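You operate a simulated robot arm through the tools that you are given. There is no shell and no other tool.

Carry out the task below with a simulated robot arm. There is one attempt and no reset: what you move stays moved.

Task
Put things in order on the table. At the end: the purple block stands where the gold golden bun stood; one of the yellow baskets from the table is on top of the green peas tin on the table; the gold golden bun is on the brown serving tray; the clear oats jar stands where the purple block stood; whatever was shut is shut again. Leave all else as you found it, and nothing knocked over. Set down upright: yellow basket.

Only the result counts: the job must be done as asked and must still hold three seconds after the hand-in. Knocking over, shifting, dropping, spilling or breaking anything else fails it.

Robot
A 7-joint arm with a two-finger parallel gripper, fixed in place. Base frame: the origin is on the floor under the middle of its stand, x ahead of it, y to its left, z up; the work surface is at about z = 75. Readings come in cm, degrees, newtons and seconds.
With the tool pointing down near the work surface it reaches from about 10 to 66 cm from the base axis. Its first joint turns from -66.0 to 66.0 degrees. Payload 1.57 kg.
The tool frame sits at the grasp point between the pads (the TCP): z along the fingers, y along the line on which they close. The tips reach 3 cm beyond it. Largest opening 8 cm; finger width 1.7, thickness 1.2; the body of the gripper, 4 by 8.2 cm, starts 8 cm behind the TCP.
Orientation is told as [roll, pitch, yaw] about the base's x, y, z axes, in that order, counted from this pose: with the fingers straight down and closing along the base's y, the tool's x points along the base's -x, its y along +y and its z along -z.

Tools
- The arm moves only by the tool apply_moves. Its argument "rows" is a list of rows, each a list of 6 numbers: the shift along the base's x, y, z in units of 300 mm (1.0 is 300 mm), then the turn, a rotation vector about the base's x, y, z in units of 60 degrees (1.0 is 60 degrees). In form: [[x, y, z, wx, wy, wz], ...]. A call has 1 to 20 rows; each row is the pose to reach, as a shift and turn from the pose commanded when the call began. "jaw" is the finger opening in cm, from 0 to 8, set as the call begins (left out, the last holds). A call with a number of a shift or a turn outside -1 to 1 is refused whole. A row lasts 0.2 s, in which the tool goes at most 5 cm and 8.6 degrees; a call with a longer step from one row to the next is refused whole, and so is a gripper value outside its range. A pose out of reach is approached as far as the arm can. The call stops where the force on the tool passes 40 N (or 10 N more than at its start, if that is more) or the arm is blocked; 0.2 s more then pass. The fingers move at their own pace (about 7.2 cm/s each) and stop on an object; they squeeze with about 31 N. The grip force told is the motor's: it shows also when the fingers shut on nothing. Time passes only in rows, and 0.2 s behind the last, so rows that repeat a pose let the fingers close. It gives the time, the measured TCP pose, the force on the tool (base axes), the opening and the grip force at its end, in the units of the frame above (readings bear some noise), with the torque about the TCP (base axes, N m) and any sound that the robot's microphone picked up, and new pictures: "pictures" is both (left out), scene, wrist or none.
- Cameras (640 x 400 px; columns grow to the right, rows downward): "scene" is fixed at [6.07, 45.79, 139.7]; the picture's right is [-0.55, -0.84, 0.00], its down [-0.67, 0.44, -0.60] and it looks along [0.50, -0.33, -0.80] (base axes); focal length 262 px, centre (320, 200). "wrist" rides on the gripper at [7.2, -0.7, -12.2] in the tool frame; the picture's right is [0.09, 1.00, 0.00], its down [-0.84, 0.08, -0.54] and it looks along [-0.54, 0.05, 0.84] (tool axes); focal length 238 px, centre (320, 200). There is no depth. A picture from a camera that has moved, and an enlarged one, comes with that camera's place and axes in the base frame and with its lens.
- zoom(camera, box): a new picture of the part [left, top, right, bottom] of that camera's present view, enlarged. No time passes.
- close_job(): hands the job in; it is judged then, once.

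Nothing tells you positions but the pictures and the camera data. Unless the task says otherwise, let go and move clear before handing in.

The tools are called after "Call:" by a JSON object that holds its "method" and its "body". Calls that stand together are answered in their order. apply_moves: Moves the arm, as the interface text tells. Its arguments: {"type":"object","properties":{"rows":{"type":"array","items":{"type":"array","items":{"type":"number"}}},"jaw":{"type":"number"},"pictures":{"type":"string","enum":["both","scene","wrist","none"]}},"required":["rows"]} The other tools are called the same way: zoom (camera, box) takes an enlarged picture of a part of a camera's view; close_job () hands the job in.

At the start:

```text
t: 0.0
position: [36.99, 0.58, 109.26]
tcp_rot: [0.0, 0.0, 0.0]
contact_force: [-0.2, 0.3, -0.6]
torque: [0.01, 0.0, 0.0]
opening: 7.99
finger_force: 0.0
```

scene: 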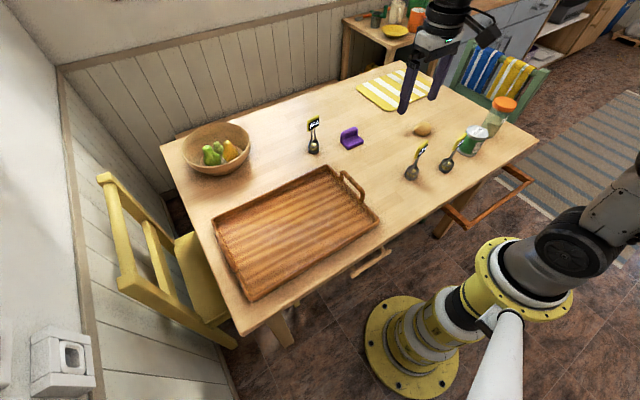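
wrist: 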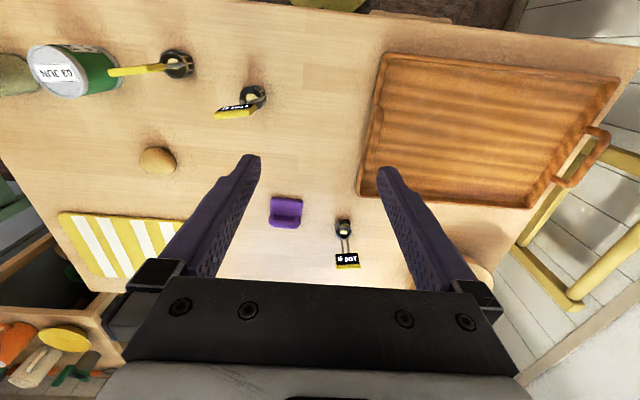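

I see a table with a tray, a purple block, a bun, a green tin, a jar with an orange lid, and three small items with tags (perhaps the baskets). I'll zoom in to identify each one before moving.

Call:
{"method": "zoom", "body": {"camera": "scene", "box": [380, 80, 540, 200]}}

Call:
{"method": "zoom", "body": {"camera": "scene", "box": [280, 100, 400, 180]}}

Call:
{"method": "zoom", "body": {"camera": "wrist", "box": [0, 20, 300, 220]}}

Call:
{"method": "zoom", "body": {"camera": "scene", "box": [160, 100, 280, 190]}}

Call:
{"method": "zoom", "body": {"camera": "scene", "box": [330, 0, 450, 80]}}

```text
3.33 times, centred on (460, 140) of scene
camera zoom: at [6.07, 45.79, 139.7], right [-0.55, -0.84, 0.0], down [-0.67, 0.44, -0.6], along [0.5, -0.33, -0.8], focal length 874 px, centre (-147, 400)
```

zoom: 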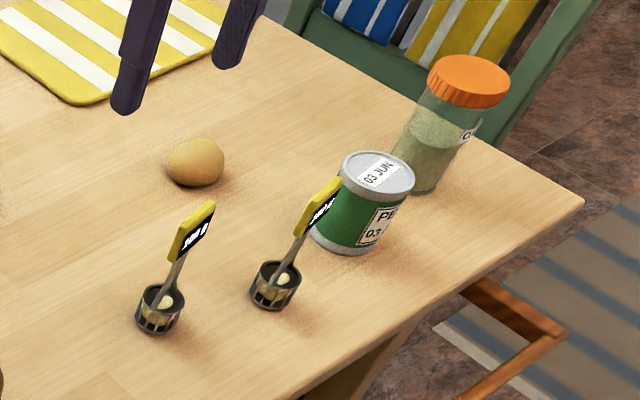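

```text
5.00 times, centred on (340, 140) of scene
camera zoom: at [6.07, 45.79, 139.7], right [-0.55, -0.84, 0.0], down [-0.67, 0.44, -0.6], along [0.5, -0.33, -0.8], focal length 1311 px, centre (220, 500)
```

zoom: 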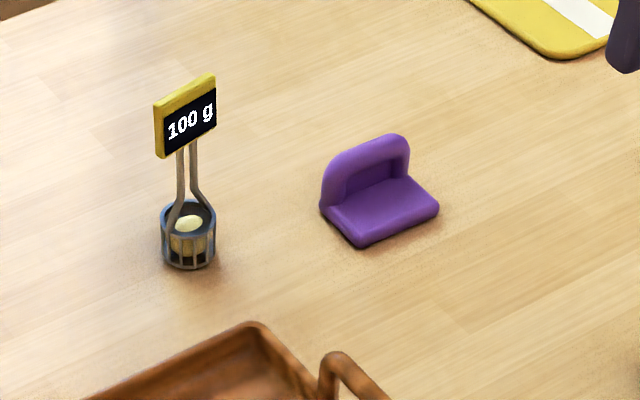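

```text
2.00 times, centred on (150, 120) of wrist
camera zoom: at [29.84, -0.08, 121.42], right [-0.09, 1.0, 0.0], down [0.84, 0.08, 0.54], along [0.54, 0.05, -0.84], focal length 477 px, centre (660, 360)
```

zoom: 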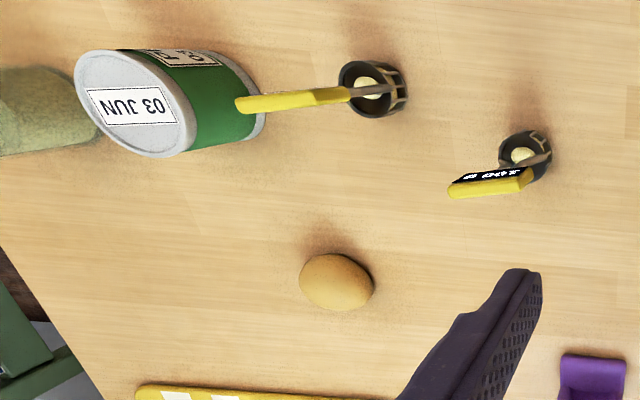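

```text
4.44 times, centred on (220, 145) of scene
camera zoom: at [6.07, 45.79, 139.7], right [-0.55, -0.84, 0.0], down [-0.67, 0.44, -0.6], along [0.5, -0.33, -0.8], focal length 1166 px, centre (764, 444)
```

zoom: 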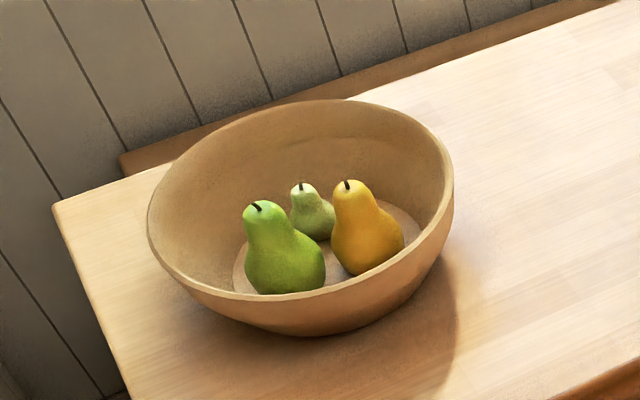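

```text
5.00 times, centred on (390, 40) of scene
camera zoom: at [6.07, 45.79, 139.7], right [-0.55, -0.84, 0.0], down [-0.67, 0.44, -0.6], along [0.5, -0.33, -0.8], focal length 1311 px, centre (-30, 1000)
```

zoom: 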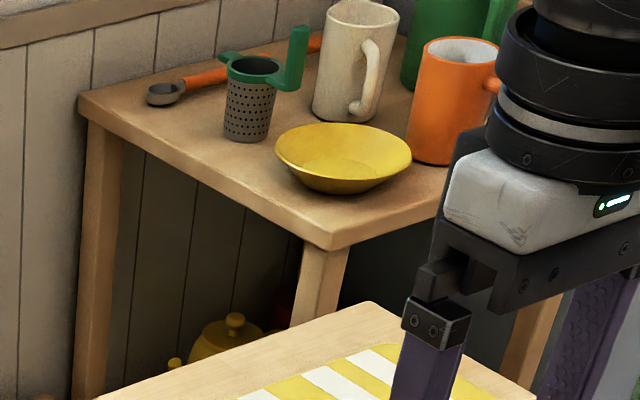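

The items: bun near (52,-30.5), purple block near (62.5,-5), tin near (36.5,-37), jar near (37.5,-50), and tagged baskets near (34,-24), (38,-11) and (66,10). I'll start with the bun, moving above it for a closer look.

Call:
{"method": "apply_moves", "body": {"rows": [[0.05, -0.1, -0.02, 0, 0, 0], [0.1, -0.2, -0.04, 0, 0, 0], [0.15, -0.3, -0.06, 0, 0, 0], [0.2, -0.4, -0.08, 0, 0, 0], [0.25, -0.5, -0.1, 0, 0, 0], [0.3, -0.6, -0.12, 0, 0, 0], [0.35, -0.7, -0.14, 0, 0, 0], [0.4, -0.8, -0.16, 0, 0, 0], [0.45, -0.9, -0.18, 0, 0, 0], [0.5, -1.0, -0.2, 0, 0, 0], [0.5, -1.0, -0.2, 0, 0, 0]], "jaw": 8}}

```text
t: 2.4
position: [52.04, -29.53, 103.4]
tcp_rot: [0.0, 0.1, 0.1]
contact_force: [0.4, -0.2, 0.4]
torque: [-0.02, -0.01, 0.01]
opening: 8.01
finger_force: 0.1
camera wrist: at [44.83, -30.24, 115.57], right [-0.09, 1.0, 0.0], down [0.84, 0.08, 0.54], along [0.54, 0.05, -0.84], focal length 238 px, centre (320, 200)
```

scene: 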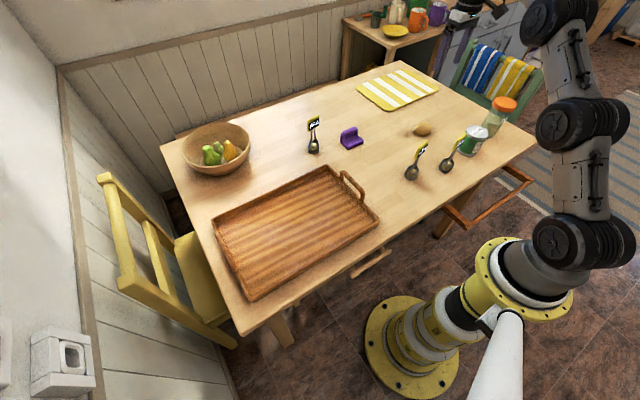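
wrist: 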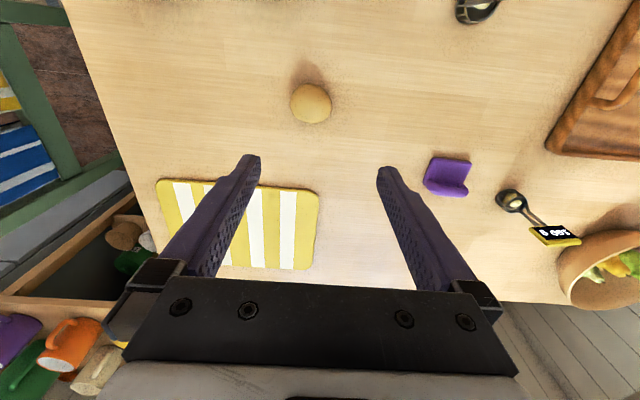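

The bun is now near the middle of the wrist view and the arm is clear. I'll zoom in on the bun, block and side tables to refine positions.

Call:
{"method": "zoom", "body": {"camera": "wrist", "box": [270, 60, 350, 150]}}

Call:
{"method": "zoom", "body": {"camera": "wrist", "box": [400, 130, 600, 260]}}

Call:
{"method": "zoom", "body": {"camera": "scene", "box": [380, 80, 540, 200]}}

Call:
{"method": "zoom", "body": {"camera": "scene", "box": [400, 120, 480, 180]}}

```text
4.44 times, centred on (310, 105) of wrist
camera zoom: at [44.83, -30.24, 115.57], right [-0.09, 1.0, 0.0], down [0.84, 0.08, 0.54], along [0.54, 0.05, -0.84], focal length 1059 px, centre (364, 622)
```

zoom: 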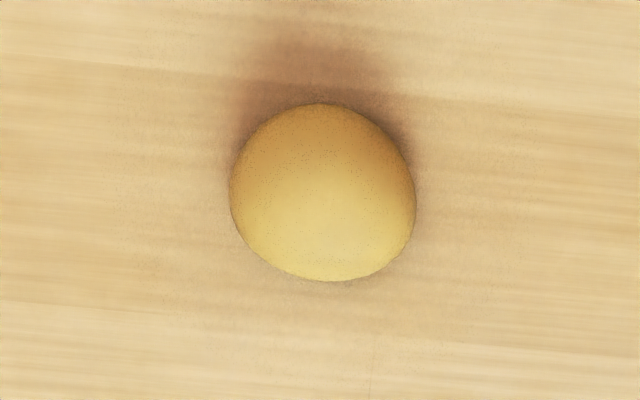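

```text
3.08 times, centred on (500, 195) of wrist
camera zoom: at [44.83, -30.24, 115.57], right [-0.09, 1.0, 0.0], down [0.84, 0.08, 0.54], along [0.54, 0.05, -0.84], focal length 733 px, centre (-234, 215)
```

zoom: 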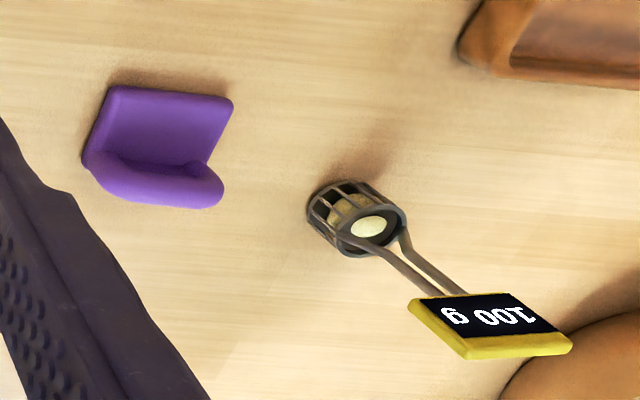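

```text
3.33 times, centred on (460, 140) of scene
camera zoom: at [6.07, 45.79, 139.7], right [-0.55, -0.84, 0.0], down [-0.67, 0.44, -0.6], along [0.5, -0.33, -0.8], focal length 874 px, centre (-147, 400)
```

zoom: 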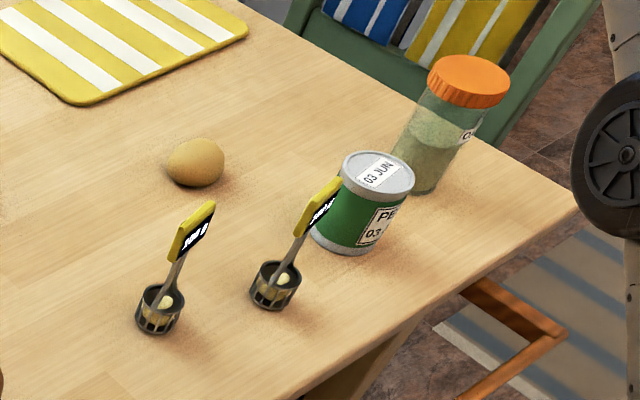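

```text
6.67 times, centred on (440, 150) of scene
camera zoom: at [6.07, 45.79, 139.7], right [-0.55, -0.84, 0.0], down [-0.67, 0.44, -0.6], along [0.5, -0.33, -0.8], focal length 1748 px, centre (-480, 533)
```

zoom: 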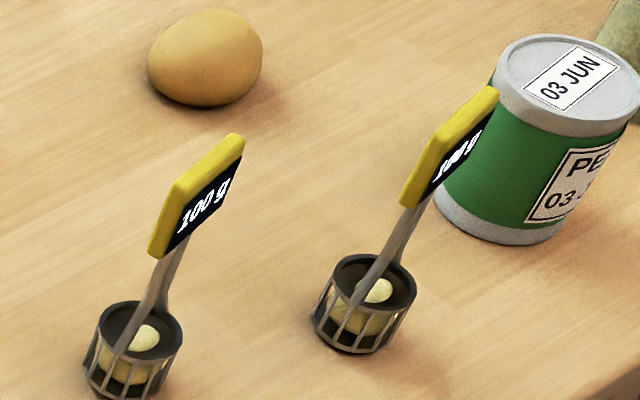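

The bun is at about (52.2,-30.8), roughly 6.4 cm across, and all three baskets read "100 g" (identical). I'll descend over the bun to verify alignment before gripping.

Call:
{"method": "apply_moves", "body": {"rows": [[0.005, -0.04, -0.1, 0, 0, 0], [0.005, -0.04, -0.2, 0, 0, 0], [0.005, -0.04, -0.3, 0, 0, 0], [0.005, -0.04, -0.4, 0, 0, 0], [0.005, -0.04, -0.45, 0, 0, 0], [0.005, -0.04, -0.5, 0, 0, 0], [0.005, -0.04, -0.5, 0, 0, 0]]}}

```text
t: 4.0
position: [52.27, -30.52, 88.33]
tcp_rot: [-0.1, 0.0, 0.0]
contact_force: [-0.2, -0.2, 0.3]
torque: [0.0, 0.03, 0.01]
opening: 8.0
finger_force: 0.0
camera wrist: at [45.04, -31.14, 100.43], right [-0.09, 1.0, 0.0], down [0.84, 0.08, 0.54], along [0.54, 0.05, -0.84], focal length 238 px, centre (320, 200)
```

scene: 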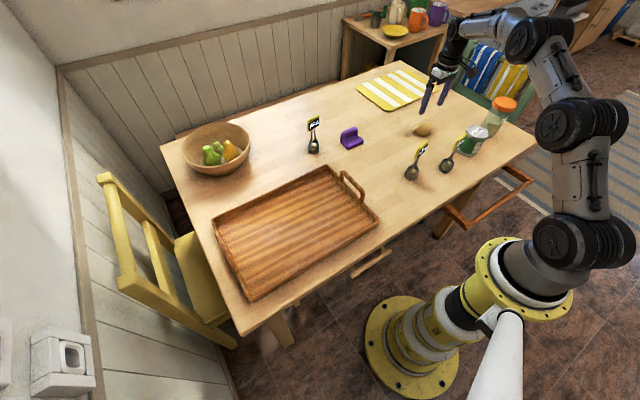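
wrist: 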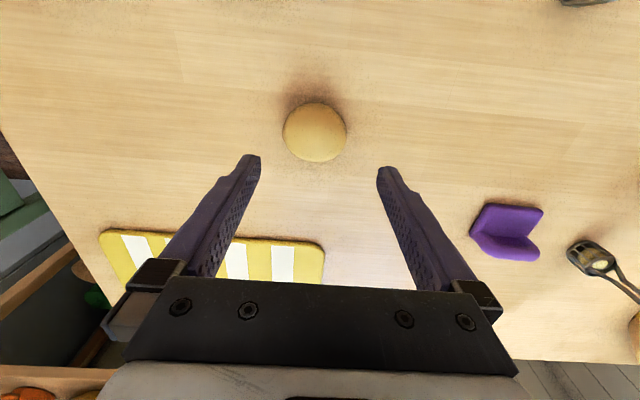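

The bun centre works out at (52.2,-31.0), so I'll shift slightly in y, lower to z≈78.7 and close on it.

Call:
{"method": "apply_moves", "body": {"rows": [[0, -0.012, -0.04, 0, 0, 0], [0, -0.012, -0.1, 0, 0, 0], [0, -0.012, -0.16, 0, 0, 0], [0, -0.012, -0.22, 0, 0, 0], [0, -0.012, -0.26, 0, 0, 0], [0, -0.012, -0.29, 0, 0, 0], [0, -0.012, -0.31, 0, 0, 0], [0, -0.012, -0.318, 0, 0, 0], [0, -0.012, -0.318, 0, 0, 0]]}}

Call:
{"method": "apply_moves", "body": {"rows": [[0, 0, 0, 0, 0, 0], [0, 0, 0, 0, 0, 0], [0, 0, 0, 0, 0, 0], [0, 0, 0, 0, 0, 0]], "jaw": 4}}

```text
t: 6.0
position: [52.15, -31.02, 78.75]
tcp_rot: [0.0, 0.0, 0.1]
contact_force: [0.7, 0.1, 0.7]
torque: [0.01, 0.0, -0.03]
opening: 8.0
finger_force: 0.1
camera wrist: at [45.05, -31.63, 90.83], right [-0.09, 1.0, 0.0], down [0.84, 0.08, 0.54], along [0.54, 0.05, -0.84], focal length 238 px, centre (320, 200)
```

scene: 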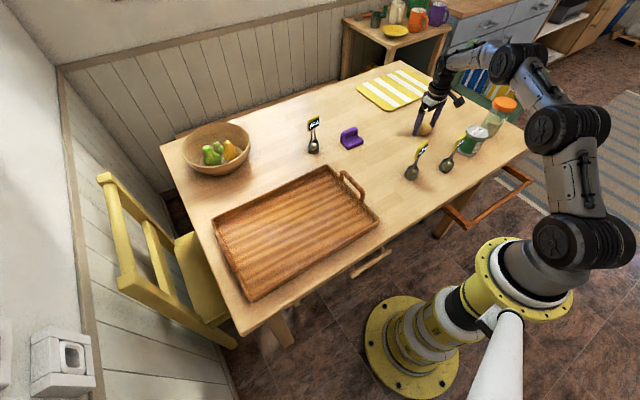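
wrist: 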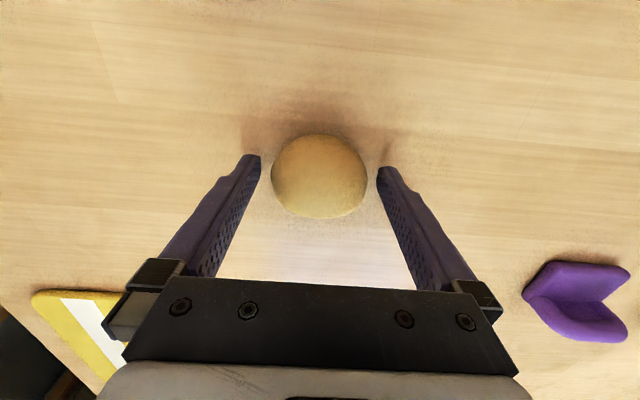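

```text
t: 7.0
position: [52.21, -30.93, 78.66]
tcp_rot: [0.0, 0.0, 0.1]
contact_force: [0.0, -0.8, 1.0]
torque: [-0.01, 0.0, 0.0]
opening: 6.37
finger_force: 31.3
camera wrist: at [45.04, -31.62, 90.83], right [-0.09, 1.0, 0.0], down [0.84, 0.08, 0.54], along [0.54, 0.05, -0.84], focal length 238 px, centre (320, 200)
```

scene: 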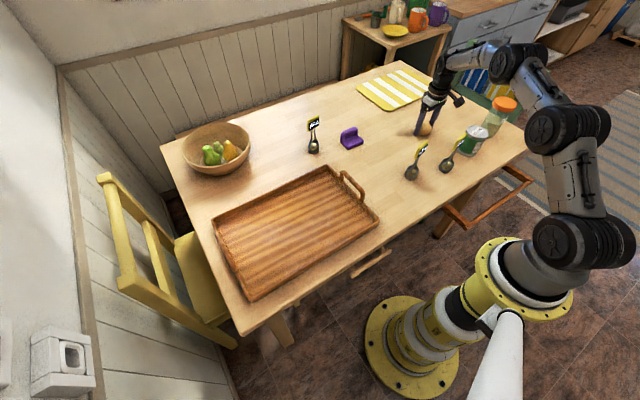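
wrist: 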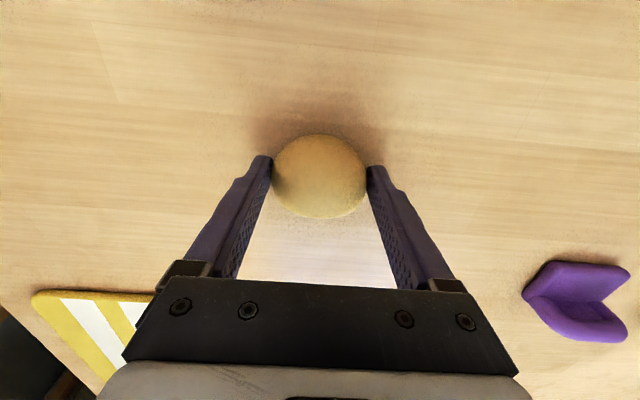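

The bun is gripped (opening 6.37, at about (52.15,-30.95)), which I'll record as the bun spot. I'll lift it and carry it high toward the tray.

Call:
{"method": "apply_moves", "body": {"rows": [[0, 0, 0.05, 0, 0, 0], [0, 0, 0.15, 0, 0, 0], [0, 0, 0.3, 0, 0, 0], [0, 0, 0.45, 0, 0, 0], [0, 0, 0.6, 0, 0, 0], [0, 0.05, 0.7, 0, 0, 0], [0, 0.15, 0.75, 0, 0, 0], [-0.03, 0.3, 0.75, 0, 0, 0], [-0.06, 0.45, 0.75, 0, 0, 0], [-0.1, 0.6, 0.75, 0, 0, 0], [-0.14, 0.75, 0.75, 0, 0, 0], [-0.18, 0.88, 0.75, 0, 0, 0], [-0.2, 1.0, 0.75, 0, 0, 0]], "pictures": "none"}}

Call:
{"method": "apply_moves", "body": {"rows": [[-0.01, 0.1, 0, 0, 0, 0], [-0.02, 0.25, 0, 0, 0, 0], [-0.03, 0.4, 0, 0, 0, 0], [-0.04, 0.55, 0, 0, 0, 0], [-0.05, 0.7, 0, 0, 0, 0], [-0.05, 0.8, 0, 0, 0, 0], [-0.05, 0.85, 0, 0, 0, 0], [-0.05, 0.85, 0, 0, 0, 0]]}}

```text
t: 9.8
position: [46.1, -0.95, 100.82]
tcp_rot: [0.0, 0.1, 0.0]
contact_force: [-0.5, 0.3, -0.5]
torque: [-0.02, 0.01, -0.01]
opening: 6.36
finger_force: 30.9
```

```text
t: 11.6
position: [44.66, 24.37, 101.27]
tcp_rot: [0.0, 0.0, 0.0]
contact_force: [-0.3, 0.2, -0.5]
torque: [-0.02, 0.02, -0.03]
opening: 6.35
finger_force: 31.0
camera wrist: at [37.45, 23.73, 113.45], right [-0.09, 1.0, 0.0], down [0.84, 0.08, 0.54], along [0.54, 0.05, -0.84], focal length 238 px, centre (320, 200)
```

scene: 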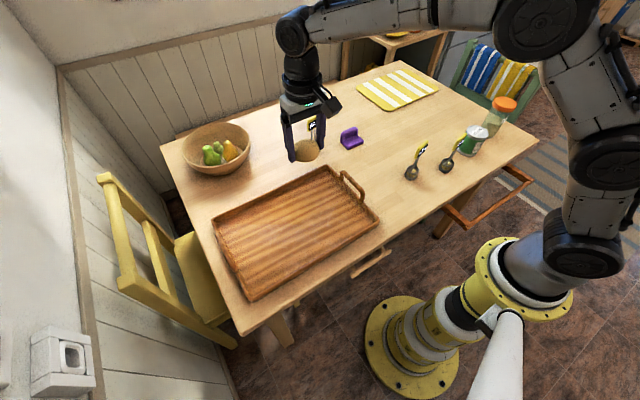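
wrist: 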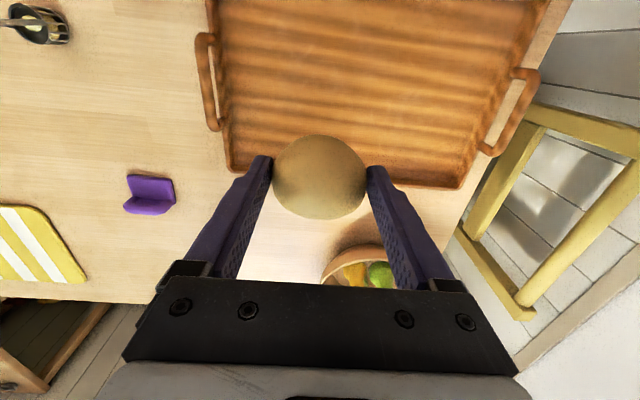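

The bun is over the tray interior (tray spans roughly x 31–56, y 10–50). I'll lower it toward the tray floor.

Call:
{"method": "apply_moves", "body": {"rows": [[0, 0, -0.1, 0, 0, 0], [0, 0, -0.22, 0, 0, 0], [0, 0, -0.34, 0, 0, 0], [0, 0, -0.46, 0, 0, 0], [0, 0, -0.55, 0, 0, 0], [0, 0, -0.61, 0, 0, 0], [0, 0, -0.65, 0, 0, 0], [0, 0, -0.66, 0, 0, 0], [0, 0, -0.66, 0, 0, 0]]}}

```text
t: 13.6
position: [44.7, 24.6, 81.48]
tcp_rot: [-0.1, 0.0, 0.0]
contact_force: [-0.1, 0.3, -0.4]
torque: [0.0, 0.04, 0.0]
opening: 6.34
finger_force: 30.9
camera wrist: at [37.53, 23.85, 93.6], right [-0.09, 1.0, 0.0], down [0.84, 0.08, 0.54], along [0.54, 0.05, -0.84], focal length 238 px, centre (320, 200)
```

scene: 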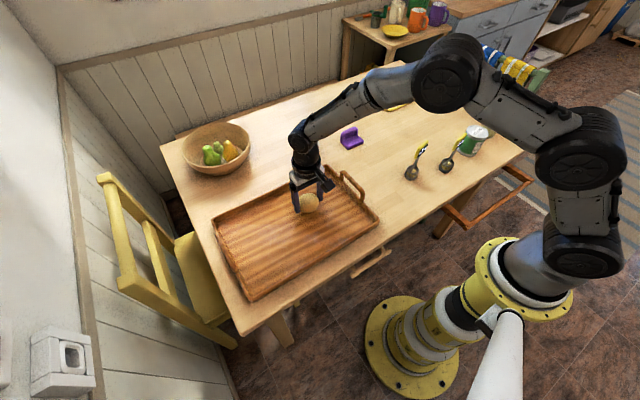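
wrist: 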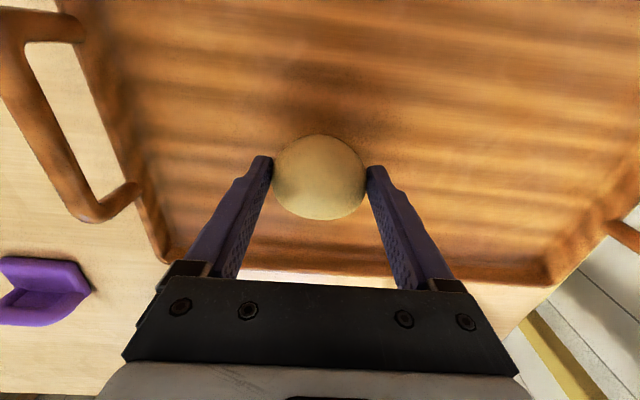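

The bun hovers just above the tray floor. I'll lower in small steps, watching the force for contact.

Call:
{"method": "apply_moves", "body": {"rows": [[0, 0, -0.01, 0, 0, 0], [0, 0, -0.02, 0, 0, 0], [0, 0, -0.03, 0, 0, 0], [0, 0, -0.03, 0, 0, 0]], "pictures": "none"}}

Call:
{"method": "apply_moves", "body": {"rows": [[0, 0, -0.005, 0, 0, 0], [0, 0, -0.01, 0, 0, 0], [0, 0, -0.015, 0, 0, 0], [0, 0, -0.015, 0, 0, 0]], "pictures": "wrist"}}

```text
t: 14.6
position: [44.72, 24.51, 80.58]
tcp_rot: [-0.1, 0.0, 0.0]
contact_force: [1.0, 0.0, 0.4]
torque: [-0.01, 0.02, 0.02]
opening: 6.34
finger_force: 31.0
```

```text
t: 15.6
position: [44.71, 24.35, 79.95]
tcp_rot: [0.0, 0.1, 0.1]
contact_force: [0.0, 0.7, -0.7]
torque: [-0.01, 0.01, 0.0]
opening: 6.36
finger_force: 31.4
camera wrist: at [37.49, 23.76, 92.18], right [-0.09, 1.0, 0.0], down [0.84, 0.08, 0.54], along [0.54, 0.05, -0.84], focal length 238 px, centre (320, 200)
```

wrist: 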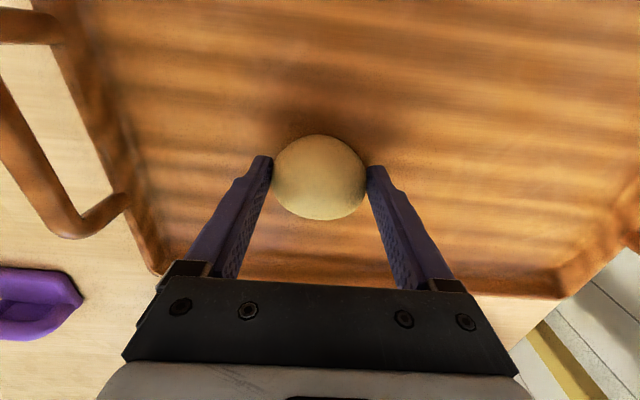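

Call:
{"method": "apply_moves", "body": {"rows": [[0, 0, -0.004, 0, 0, 0], [0, 0, -0.008, 0, 0, 0], [0, 0, -0.012, 0, 0, 0], [0, 0, -0.012, 0, 0, 0]], "pictures": "none"}}

```text
t: 16.6
position: [44.68, 24.41, 79.8]
tcp_rot: [0.0, 0.0, 0.0]
contact_force: [0.1, -0.1, 0.0]
torque: [0.02, 0.0, 0.01]
opening: 6.33
finger_force: 30.8
```

No contact yet at z 79.8, so I'll continue down in fine steps.

Call:
{"method": "apply_moves", "body": {"rows": [[0, 0, -0.004, 0, 0, 0], [0, 0, -0.008, 0, 0, 0], [0, 0, -0.012, 0, 0, 0], [0, 0, -0.012, 0, 0, 0]], "pictures": "none"}}

```text
t: 17.6
position: [44.7, 24.52, 79.43]
tcp_rot: [-0.1, -0.2, 0.1]
contact_force: [-5.1, -1.0, 10.6]
torque: [-0.09, 0.18, 0.0]
opening: 6.33
finger_force: 31.1
```

Contact is made (about 10 N), so the bun is on the tray floor. I'll open the fingers and lift straight up.

Call:
{"method": "apply_moves", "body": {"rows": [[0, 0, 0.004, 0, 0, 0], [0, 0, 0.004, 0, 0, 0], [0, 0, 0.004, 0, 0, 0], [0, 0, 0.004, 0, 0, 0]], "jaw": 8, "pictures": "wrist"}}

Call:
{"method": "apply_moves", "body": {"rows": [[0, 0, 0.03, 0, 0, 0], [0, 0, 0.08, 0, 0, 0], [0, 0, 0.16, 0, 0, 0], [0, 0, 0.3, 0, 0, 0], [0, 0, 0.45, 0, 0, 0], [0, 0, 0.6, 0, 0, 0], [0, 0, 0.6, 0, 0, 0]]}}

```text
t: 18.6
position: [44.73, 24.48, 79.56]
tcp_rot: [-0.1, -0.1, 0.1]
contact_force: [0.0, 0.0, 0.4]
torque: [-0.02, -0.02, -0.03]
opening: 8.0
finger_force: 0.1
camera wrist: at [37.52, 23.87, 91.66], right [-0.09, 1.0, 0.0], down [0.84, 0.08, 0.54], along [0.54, 0.05, -0.84], focal length 238 px, centre (320, 200)
```

wrist: 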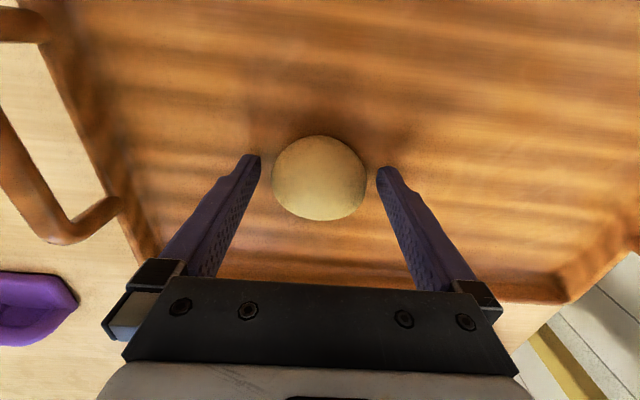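

```text
t: 20.2
position: [44.82, 24.75, 97.42]
tcp_rot: [-0.1, 0.0, 0.0]
contact_force: [-0.9, 0.2, 0.1]
torque: [0.01, -0.01, 0.02]
opening: 8.03
finger_force: 0.1
camera wrist: at [37.66, 24.1, 109.59], right [-0.09, 1.0, 0.0], down [0.84, 0.08, 0.54], along [0.54, 0.05, -0.84], focal length 238 px, centre (320, 200)
```

scene: 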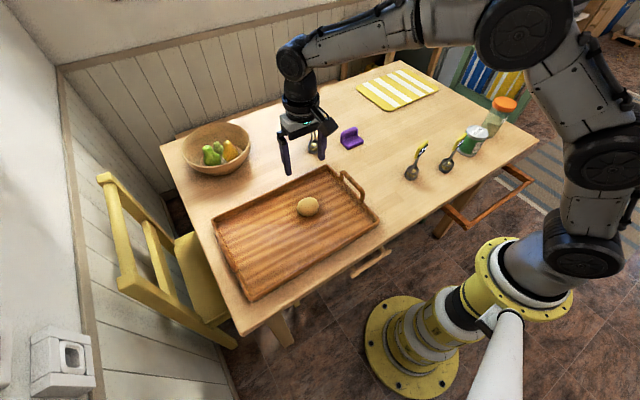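
wrist: 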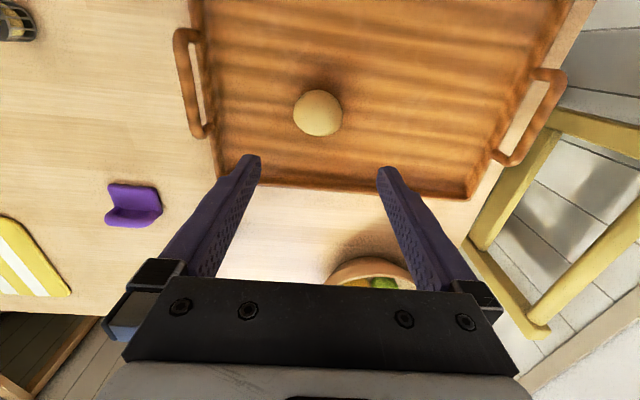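

The bun sits on the tray. Next I'll move above the purple block for a close look.

Call:
{"method": "apply_moves", "body": {"rows": [[0.0, -0.1, 0.05, 0, 0, 0], [0.03, -0.22, 0.1, 0, 0, 0], [0.08, -0.34, 0.1, 0, 0, 0], [0.14, -0.46, 0.1, 0, 0, 0], [0.2, -0.58, 0.1, 0, 0, 0], [0.26, -0.7, 0.1, 0, 0, 0], [0.32, -0.82, 0.1, 0, 0, 0], [0.38, -0.92, 0.1, 0, 0, 0], [0.4, -0.99, 0.1, 0, 0, 0], [0.4, -0.99, 0.1, 0, 0, 0]]}}

```text
t: 22.4
position: [56.78, -5.25, 100.42]
tcp_rot: [-0.1, 0.0, 0.1]
contact_force: [-0.3, -0.4, 0.3]
torque: [0.0, -0.02, 0.01]
opening: 7.99
finger_force: 0.1
camera wrist: at [49.62, -5.9, 112.54], right [-0.09, 1.0, 0.0], down [0.84, 0.08, 0.54], along [0.54, 0.05, -0.84], focal length 238 px, centre (320, 200)
```

scene: 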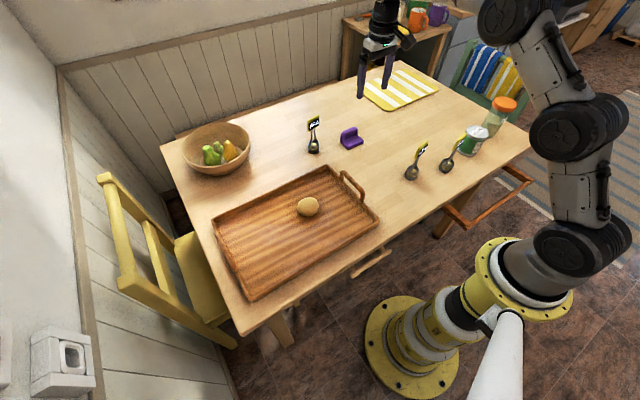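
wrist: 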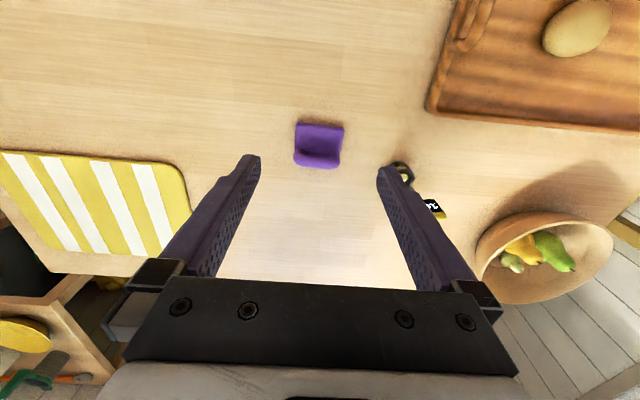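

Call:
{"method": "zoom", "body": {"camera": "wrist", "box": [270, 100, 370, 190]}}

Call:
{"method": "zoom", "body": {"camera": "scene", "box": [320, 110, 380, 160]}}

```text
4.44 times, centred on (320, 145) of wrist
camera zoom: at [49.62, -5.9, 112.54], right [-0.09, 1.0, 0.0], down [0.84, 0.08, 0.54], along [0.54, 0.05, -0.84], focal length 1059 px, centre (320, 444)
```

zoom: 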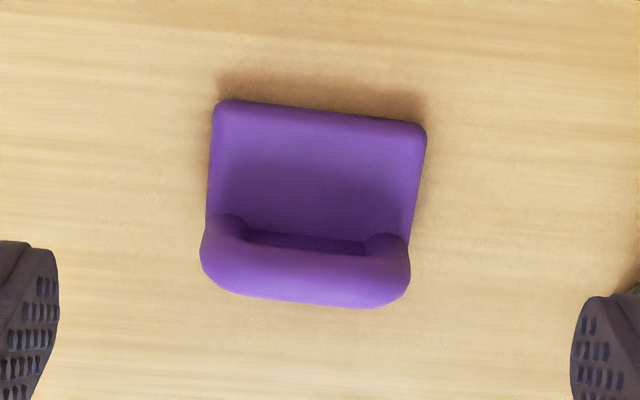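

```text
8.00 times, centred on (350, 135) of scene
camera zoom: at [6.07, 45.79, 139.7], right [-0.55, -0.84, 0.0], down [-0.67, 0.44, -0.6], along [0.5, -0.33, -0.8], focal length 2098 px, centre (80, 720)
```

zoom: 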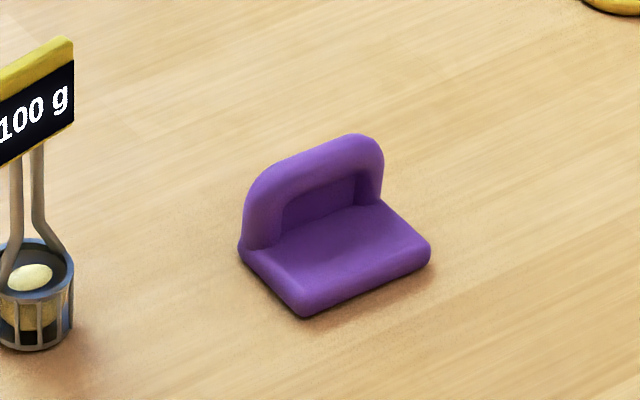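

The purple block is axis-aligned, spanning x≈59.7–65, y≈-8.6 to -1.35, with a thin backrest on the far side (x≈63.5–65, about 5 cm high). I'll turn the gripper by -90° so it can close on that backrest along x.

Call:
{"method": "apply_moves", "body": {"rows": [[0, 0, 0, 0, 0, -0.125], [0, 0, 0, 0, 0, -0.25], [0, 0, 0, 0, 0, -0.375], [0, 0, 0, 0, 0, -0.5], [0, 0, 0, 0, 0, -0.625], [0, 0, 0, 0, 0, -0.75], [0, 0, 0, 0, 0, -0.875], [0, 0, 0, 0, 0, -1.0]], "pictures": "none"}}

Call:
{"method": "apply_moves", "body": {"rows": [[0.05, 0, -0.03, 0, 0, -0.125], [0.1, 0, -0.06, 0, 0, -0.25], [0.15, 0, -0.1, 0, 0, -0.375], [0.2, 0, -0.14, 0, 0, -0.5], [0.22, 0, -0.17, 0, 0, -0.5], [0.22, 0, -0.17, 0, 0, -0.5]]}}

```text
t: 24.2
position: [56.64, -5.04, 100.4]
tcp_rot: [0.0, -0.1, -60.1]
contact_force: [1.0, 0.2, 0.6]
torque: [-0.01, 0.0, 0.02]
opening: 8.0
finger_force: 0.2
```

```text
t: 25.6
position: [63.21, -5.07, 95.34]
tcp_rot: [0.0, -0.1, -90.0]
contact_force: [-0.4, 0.9, 0.6]
torque: [0.02, -0.01, 0.02]
opening: 8.01
finger_force: 0.0
camera wrist: at [62.61, 2.06, 107.63], right [1.0, 0.09, 0.0], down [0.08, -0.84, 0.54], along [0.05, -0.54, -0.84], focal length 238 px, centre (320, 200)
```

scene: 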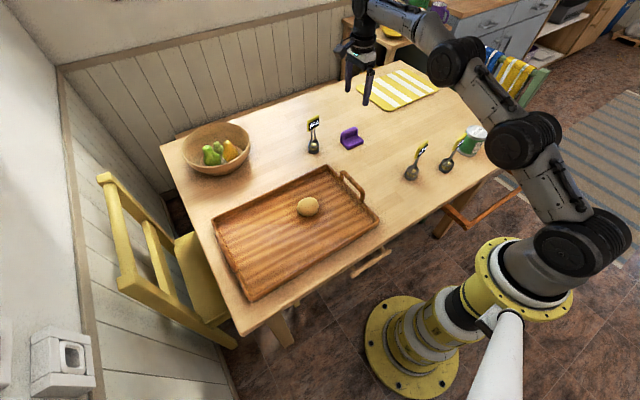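
wrist: 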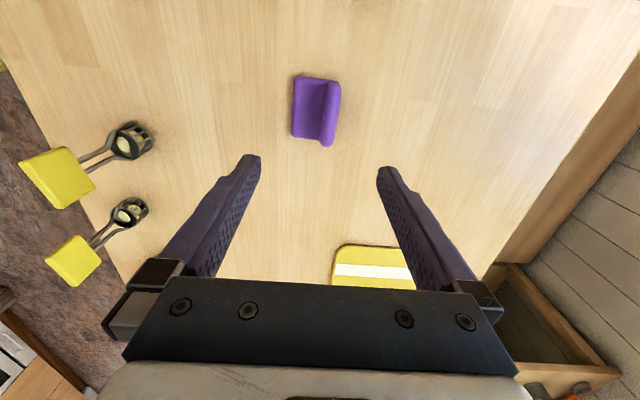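

Call:
{"method": "zoom", "body": {"camera": "wrist", "box": [270, 50, 370, 170]}}

Call:
{"method": "zoom", "body": {"camera": "wrist", "box": [0, 100, 200, 300]}}

```text
3.33 times, centred on (320, 110) of wrist
camera zoom: at [62.61, 2.06, 107.63], right [1.0, 0.09, 0.0], down [0.08, -0.84, 0.54], along [0.05, -0.54, -0.84], focal length 794 px, centre (320, 500)
```

zoom: 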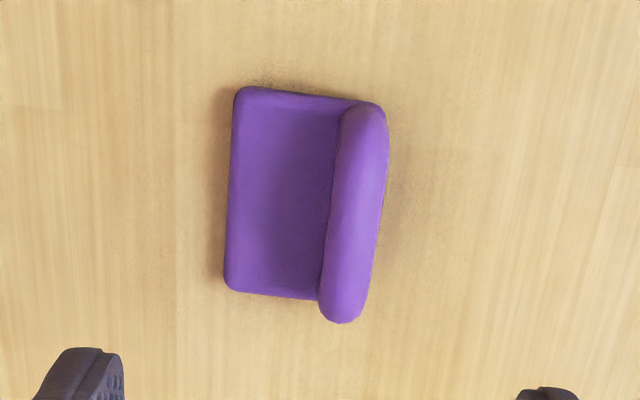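

```text
2.00 times, centred on (100, 200) of wrist
camera zoom: at [62.61, 2.06, 107.63], right [1.0, 0.09, 0.0], down [0.08, -0.84, 0.54], along [0.05, -0.54, -0.84], focal length 477 px, centre (760, 200)
```

zoom: 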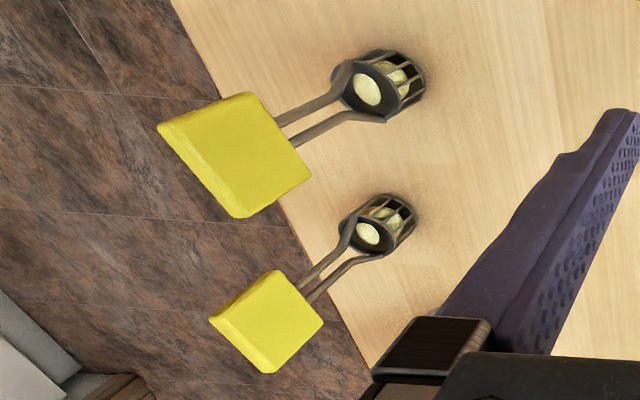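

The backrest is centred near x=64.5 and the whole block is centred near (62.5,-4.9). I'll centre over the backrest and come down to just above it, then look.

Call:
{"method": "apply_moves", "body": {"rows": [[0.042, 0.005, -0.05, 0, 0, 0], [0.042, 0.005, -0.13, 0, 0, 0], [0.042, 0.005, -0.21, 0, 0, 0], [0.042, 0.005, -0.28, 0, 0, 0], [0.042, 0.005, -0.33, 0, 0, 0], [0.042, 0.005, -0.36, 0, 0, 0], [0.042, 0.005, -0.36, 0, 0, 0]], "jaw": 6}}

```text
t: 27.2
position: [64.67, -5.0, 84.5]
tcp_rot: [0.0, 0.0, -90.1]
contact_force: [0.5, 0.3, -0.6]
torque: [-0.01, 0.01, 0.02]
opening: 5.99
finger_force: 0.0
camera wrist: at [63.81, 2.26, 96.66], right [1.0, 0.09, 0.0], down [0.08, -0.84, 0.54], along [0.05, -0.54, -0.84], focal length 238 px, centre (320, 200)
```

scene: 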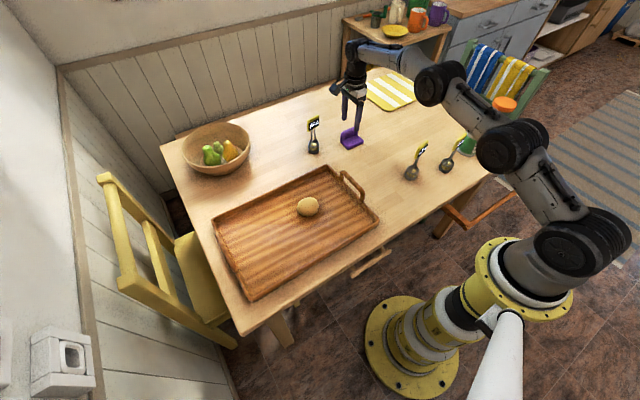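
wrist: 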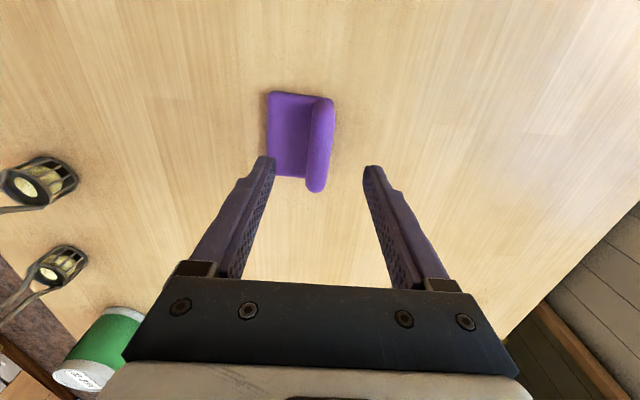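

The backrest lies between the fingers, centred at x≈64.45. I'll lower so the tips clear the seat and close on the backrest.

Call:
{"method": "apply_moves", "body": {"rows": [[0, 0.003, -0.04, 0, 0, 0], [0, 0.003, -0.08, 0, 0, 0], [0, 0.003, -0.11, 0, 0, 0], [0, 0.003, -0.125, 0, 0, 0], [0, 0.003, -0.138, 0, 0, 0], [0, 0.003, -0.138, 0, 0, 0]], "pictures": "wrist"}}

Call:
{"method": "zoom", "body": {"camera": "scene", "box": [310, 80, 400, 160]}}

```text
t: 28.6
position: [64.64, -4.92, 80.42]
tcp_rot: [0.0, 0.0, -90.0]
contact_force: [0.3, -1.1, -0.9]
torque: [0.0, -0.01, 0.0]
opening: 6.0
finger_force: 0.0
camera wrist: at [63.8, 2.22, 92.56], right [1.0, 0.09, 0.0], down [0.08, -0.84, 0.54], along [0.05, -0.54, -0.84], focal length 238 px, centre (320, 200)
```

wrist: 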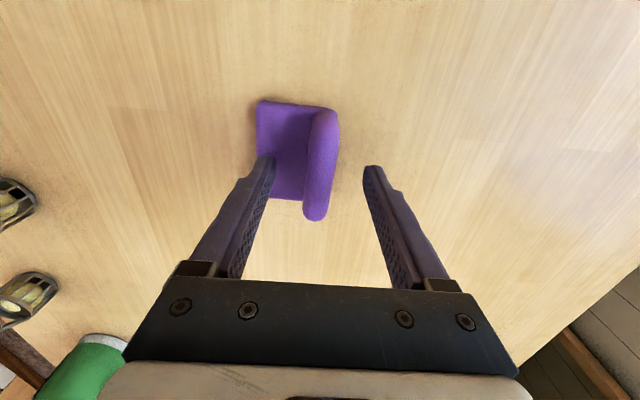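

```text
5.00 times, centred on (355, 120) of scene
camera zoom: at [6.07, 45.79, 139.7], right [-0.55, -0.84, 0.0], down [-0.67, 0.44, -0.6], along [0.5, -0.33, -0.8], focal length 1311 px, centre (145, 600)
```

zoom: 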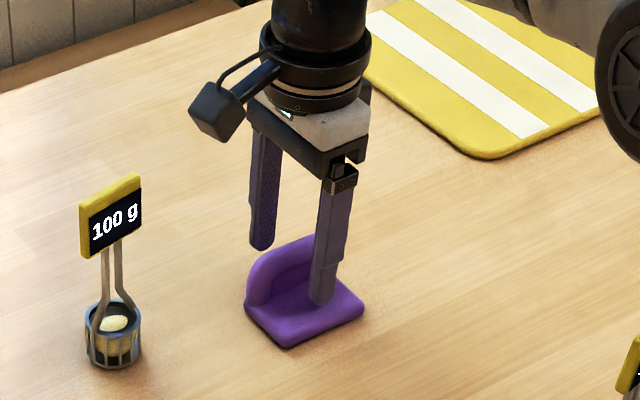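

The fingers straddle the backrest, with the near one above the seat. Closing now.

Call:
{"method": "apply_moves", "body": {"rows": [[0, 0, 0, 0, 0, 0], [0, 0, 0, 0, 0, 0], [0, 0, 0, 0, 0, 0], [0, 0, 0, 0, 0, 0], [0, 0, 0, 0, 0, 0]], "jaw": 0.5, "pictures": "wrist"}}

Call:
{"method": "zoom", "body": {"camera": "scene", "box": [310, 80, 400, 160]}}

```text
t: 29.8
position: [64.4, -4.98, 80.43]
tcp_rot: [0.0, 0.0, -90.0]
contact_force: [-0.2, -0.8, 0.5]
torque: [0.0, 0.04, 0.0]
opening: 1.7
finger_force: 31.1
camera wrist: at [63.81, 2.23, 92.58], right [1.0, 0.09, 0.0], down [0.08, -0.84, 0.54], along [0.05, -0.54, -0.84], focal length 238 px, centre (320, 200)
```

wrist: 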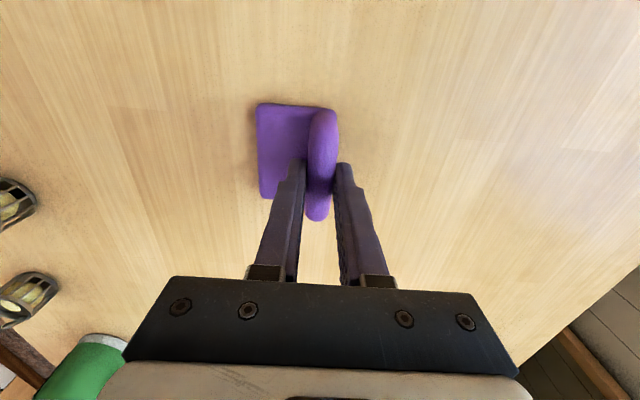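

```text
5.00 times, centred on (355, 120) of scene
camera zoom: at [6.07, 45.79, 139.7], right [-0.55, -0.84, 0.0], down [-0.67, 0.44, -0.6], along [0.5, -0.33, -0.8], focal length 1311 px, centre (145, 600)
```

zoom: 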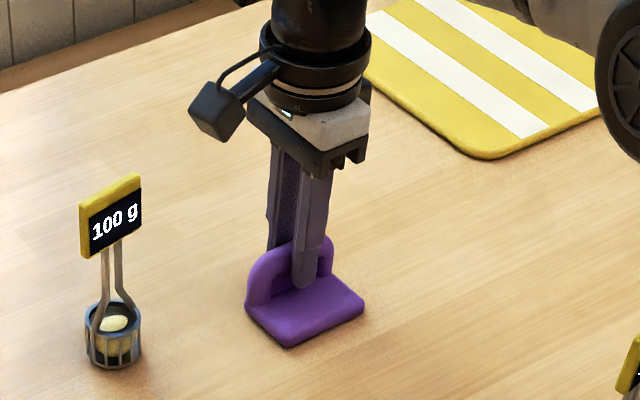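

The block is held by its backrest (opening 1.7). I'll lift it and carry it to the bun spot so its centre lands at (52.15,-30.95).

Call:
{"method": "apply_moves", "body": {"rows": [[0, 0, 0.02, 0, 0, 0], [0, 0, 0.06, 0, 0, 0], [0, 0, 0.13, 0, 0, 0], [0, 0, 0.23, 0, 0, 0], [-0.02, -0.05, 0.33, 0, 0, 0], [-0.06, -0.15, 0.4, 0, 0, 0], [-0.11, -0.27, 0.4, 0, 0, 0], [-0.16, -0.4, 0.4, 0, 0, 0], [-0.21, -0.53, 0.4, 0, 0, 0], [-0.26, -0.66, 0.4, 0, 0, 0], [-0.31, -0.78, 0.4, 0, 0, 0], [-0.34, -0.85, 0.4, 0, 0, 0], [-0.345, -0.868, 0.4, 0, 0, 0], [-0.345, -0.868, 0.4, 0, 0, 0]]}}

```text
t: 32.8
position: [54.1, -30.84, 92.3]
tcp_rot: [0.0, 0.1, -89.9]
contact_force: [-0.5, -0.1, -0.4]
torque: [-0.01, -0.01, 0.02]
opening: 1.68
finger_force: 31.7
camera wrist: at [53.46, -23.58, 104.53], right [1.0, 0.09, 0.0], down [0.08, -0.84, 0.54], along [0.05, -0.54, -0.84], focal length 238 px, centre (320, 200)
```

scene: 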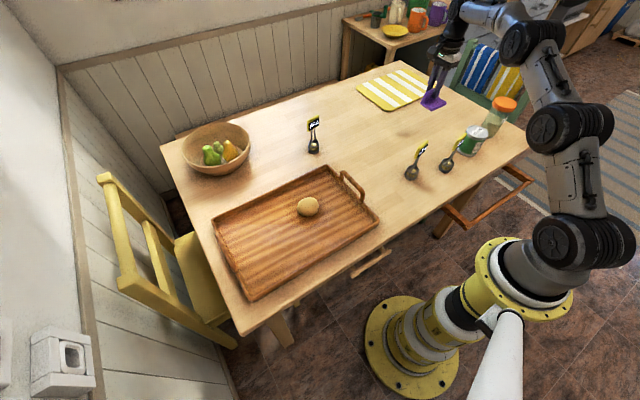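
wrist: 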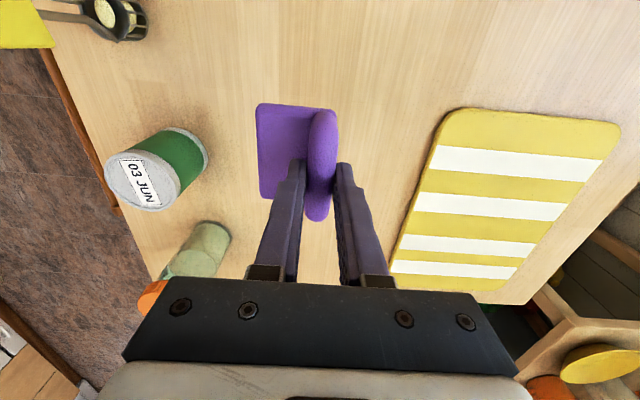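

The block is over the target, with the placemat well clear (x>69). I'll lower it to just above the table.

Call:
{"method": "apply_moves", "body": {"rows": [[0, -0.004, -0.08, 0, 0, 0], [0, -0.004, -0.18, 0, 0, 0], [0, -0.004, -0.27, 0, 0, 0], [0, -0.004, -0.33, 0, 0, 0], [0, -0.004, -0.37, 0, 0, 0], [0, -0.004, -0.385, 0, 0, 0], [0, -0.004, -0.385, 0, 0, 0]], "pictures": "wrist"}}

Call:
{"method": "apply_moves", "body": {"rows": [[0, 0, -0.004, 0, 0, 0], [0, 0, -0.008, 0, 0, 0], [0, 0, -0.012, 0, 0, 0], [0, 0, -0.012, 0, 0, 0]], "pictures": "none"}}

```text
t: 34.4
position: [54.18, -31.12, 80.78]
tcp_rot: [-0.1, -0.1, -90.0]
contact_force: [0.5, -0.2, -0.2]
torque: [0.02, 0.01, 0.03]
opening: 1.7
finger_force: 31.2
camera wrist: at [53.52, -23.91, 92.93], right [1.0, 0.09, 0.0], down [0.08, -0.84, 0.54], along [0.05, -0.54, -0.84], focal length 238 px, centre (320, 200)
```

wrist: 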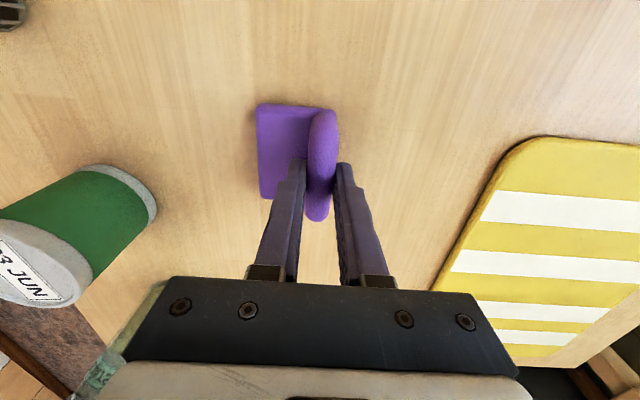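

```text
t: 35.4
position: [54.15, -31.14, 80.48]
tcp_rot: [0.1, 0.1, -90.0]
contact_force: [0.3, -0.4, -0.8]
torque: [-0.03, -0.01, -0.01]
opening: 1.69
finger_force: 31.5
```

No contact yet at z 80.48. I'll ease down slightly more.

Call:
{"method": "apply_moves", "body": {"rows": [[0, 0, -0.002, 0, 0, 0], [0, 0, -0.004, 0, 0, 0], [0, 0, -0.005, 0, 0, 0], [0, 0, -0.005, 0, 0, 0]], "pictures": "none"}}

```text
t: 36.4
position: [54.23, -31.12, 80.39]
tcp_rot: [0.1, -0.2, -89.9]
contact_force: [-0.3, 0.6, 2.9]
torque: [0.07, 0.04, 0.03]
opening: 1.73
finger_force: 31.0
```

Light contact (about 3 N), so the block is on the table. I'll open and lift straight up.

Call:
{"method": "apply_moves", "body": {"rows": [[0, 0, 0, 0, 0, 0], [0, 0, 0, 0, 0, 0], [0, 0, 0, 0, 0, 0], [0, 0, 0, 0, 0, 0]], "jaw": 4.5, "pictures": "none"}}

Call:
{"method": "apply_moves", "body": {"rows": [[0, 0, 0.03, 0, 0, 0], [0, 0, 0.08, 0, 0, 0], [0, 0, 0.16, 0, 0, 0], [0, 0, 0.3, 0, 0, 0], [0, 0, 0.45, 0, 0, 0], [0, 0, 0.6, 0, 0, 0], [0, 0, 0.75, 0, 0, 0], [0, 0, 0.75, 0, 0, 0]]}}

```text
t: 37.4
position: [54.26, -31.11, 80.41]
tcp_rot: [0.0, 0.0, -90.0]
contact_force: [-0.1, -0.5, -0.5]
torque: [0.0, 0.02, 0.01]
opening: 4.49
finger_force: 0.0
```

```text
t: 39.2
position: [54.07, -31.14, 102.79]
tcp_rot: [0.0, -0.1, -90.0]
contact_force: [0.1, 0.0, -0.1]
torque: [-0.03, 0.02, 0.03]
opening: 4.47
finger_force: 0.0
camera wrist: at [53.33, -23.86, 114.91], right [1.0, 0.09, 0.0], down [0.08, -0.84, 0.54], along [0.05, -0.54, -0.84], focal length 238 px, centre (320, 200)
```

scene: 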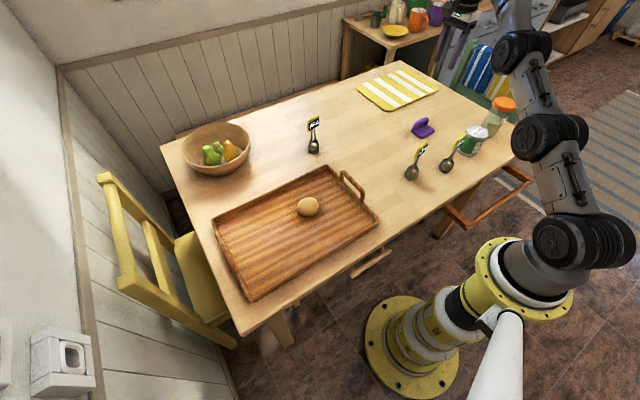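
wrist: 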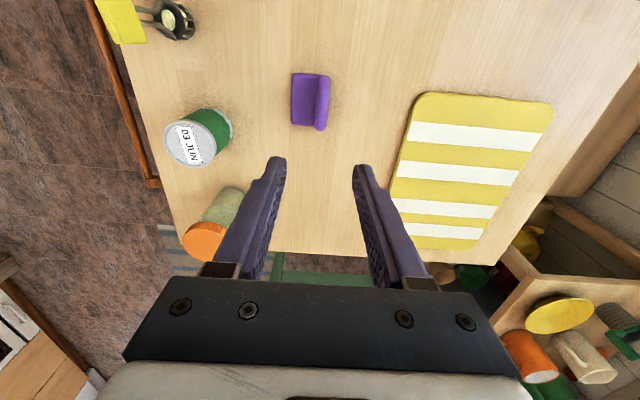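

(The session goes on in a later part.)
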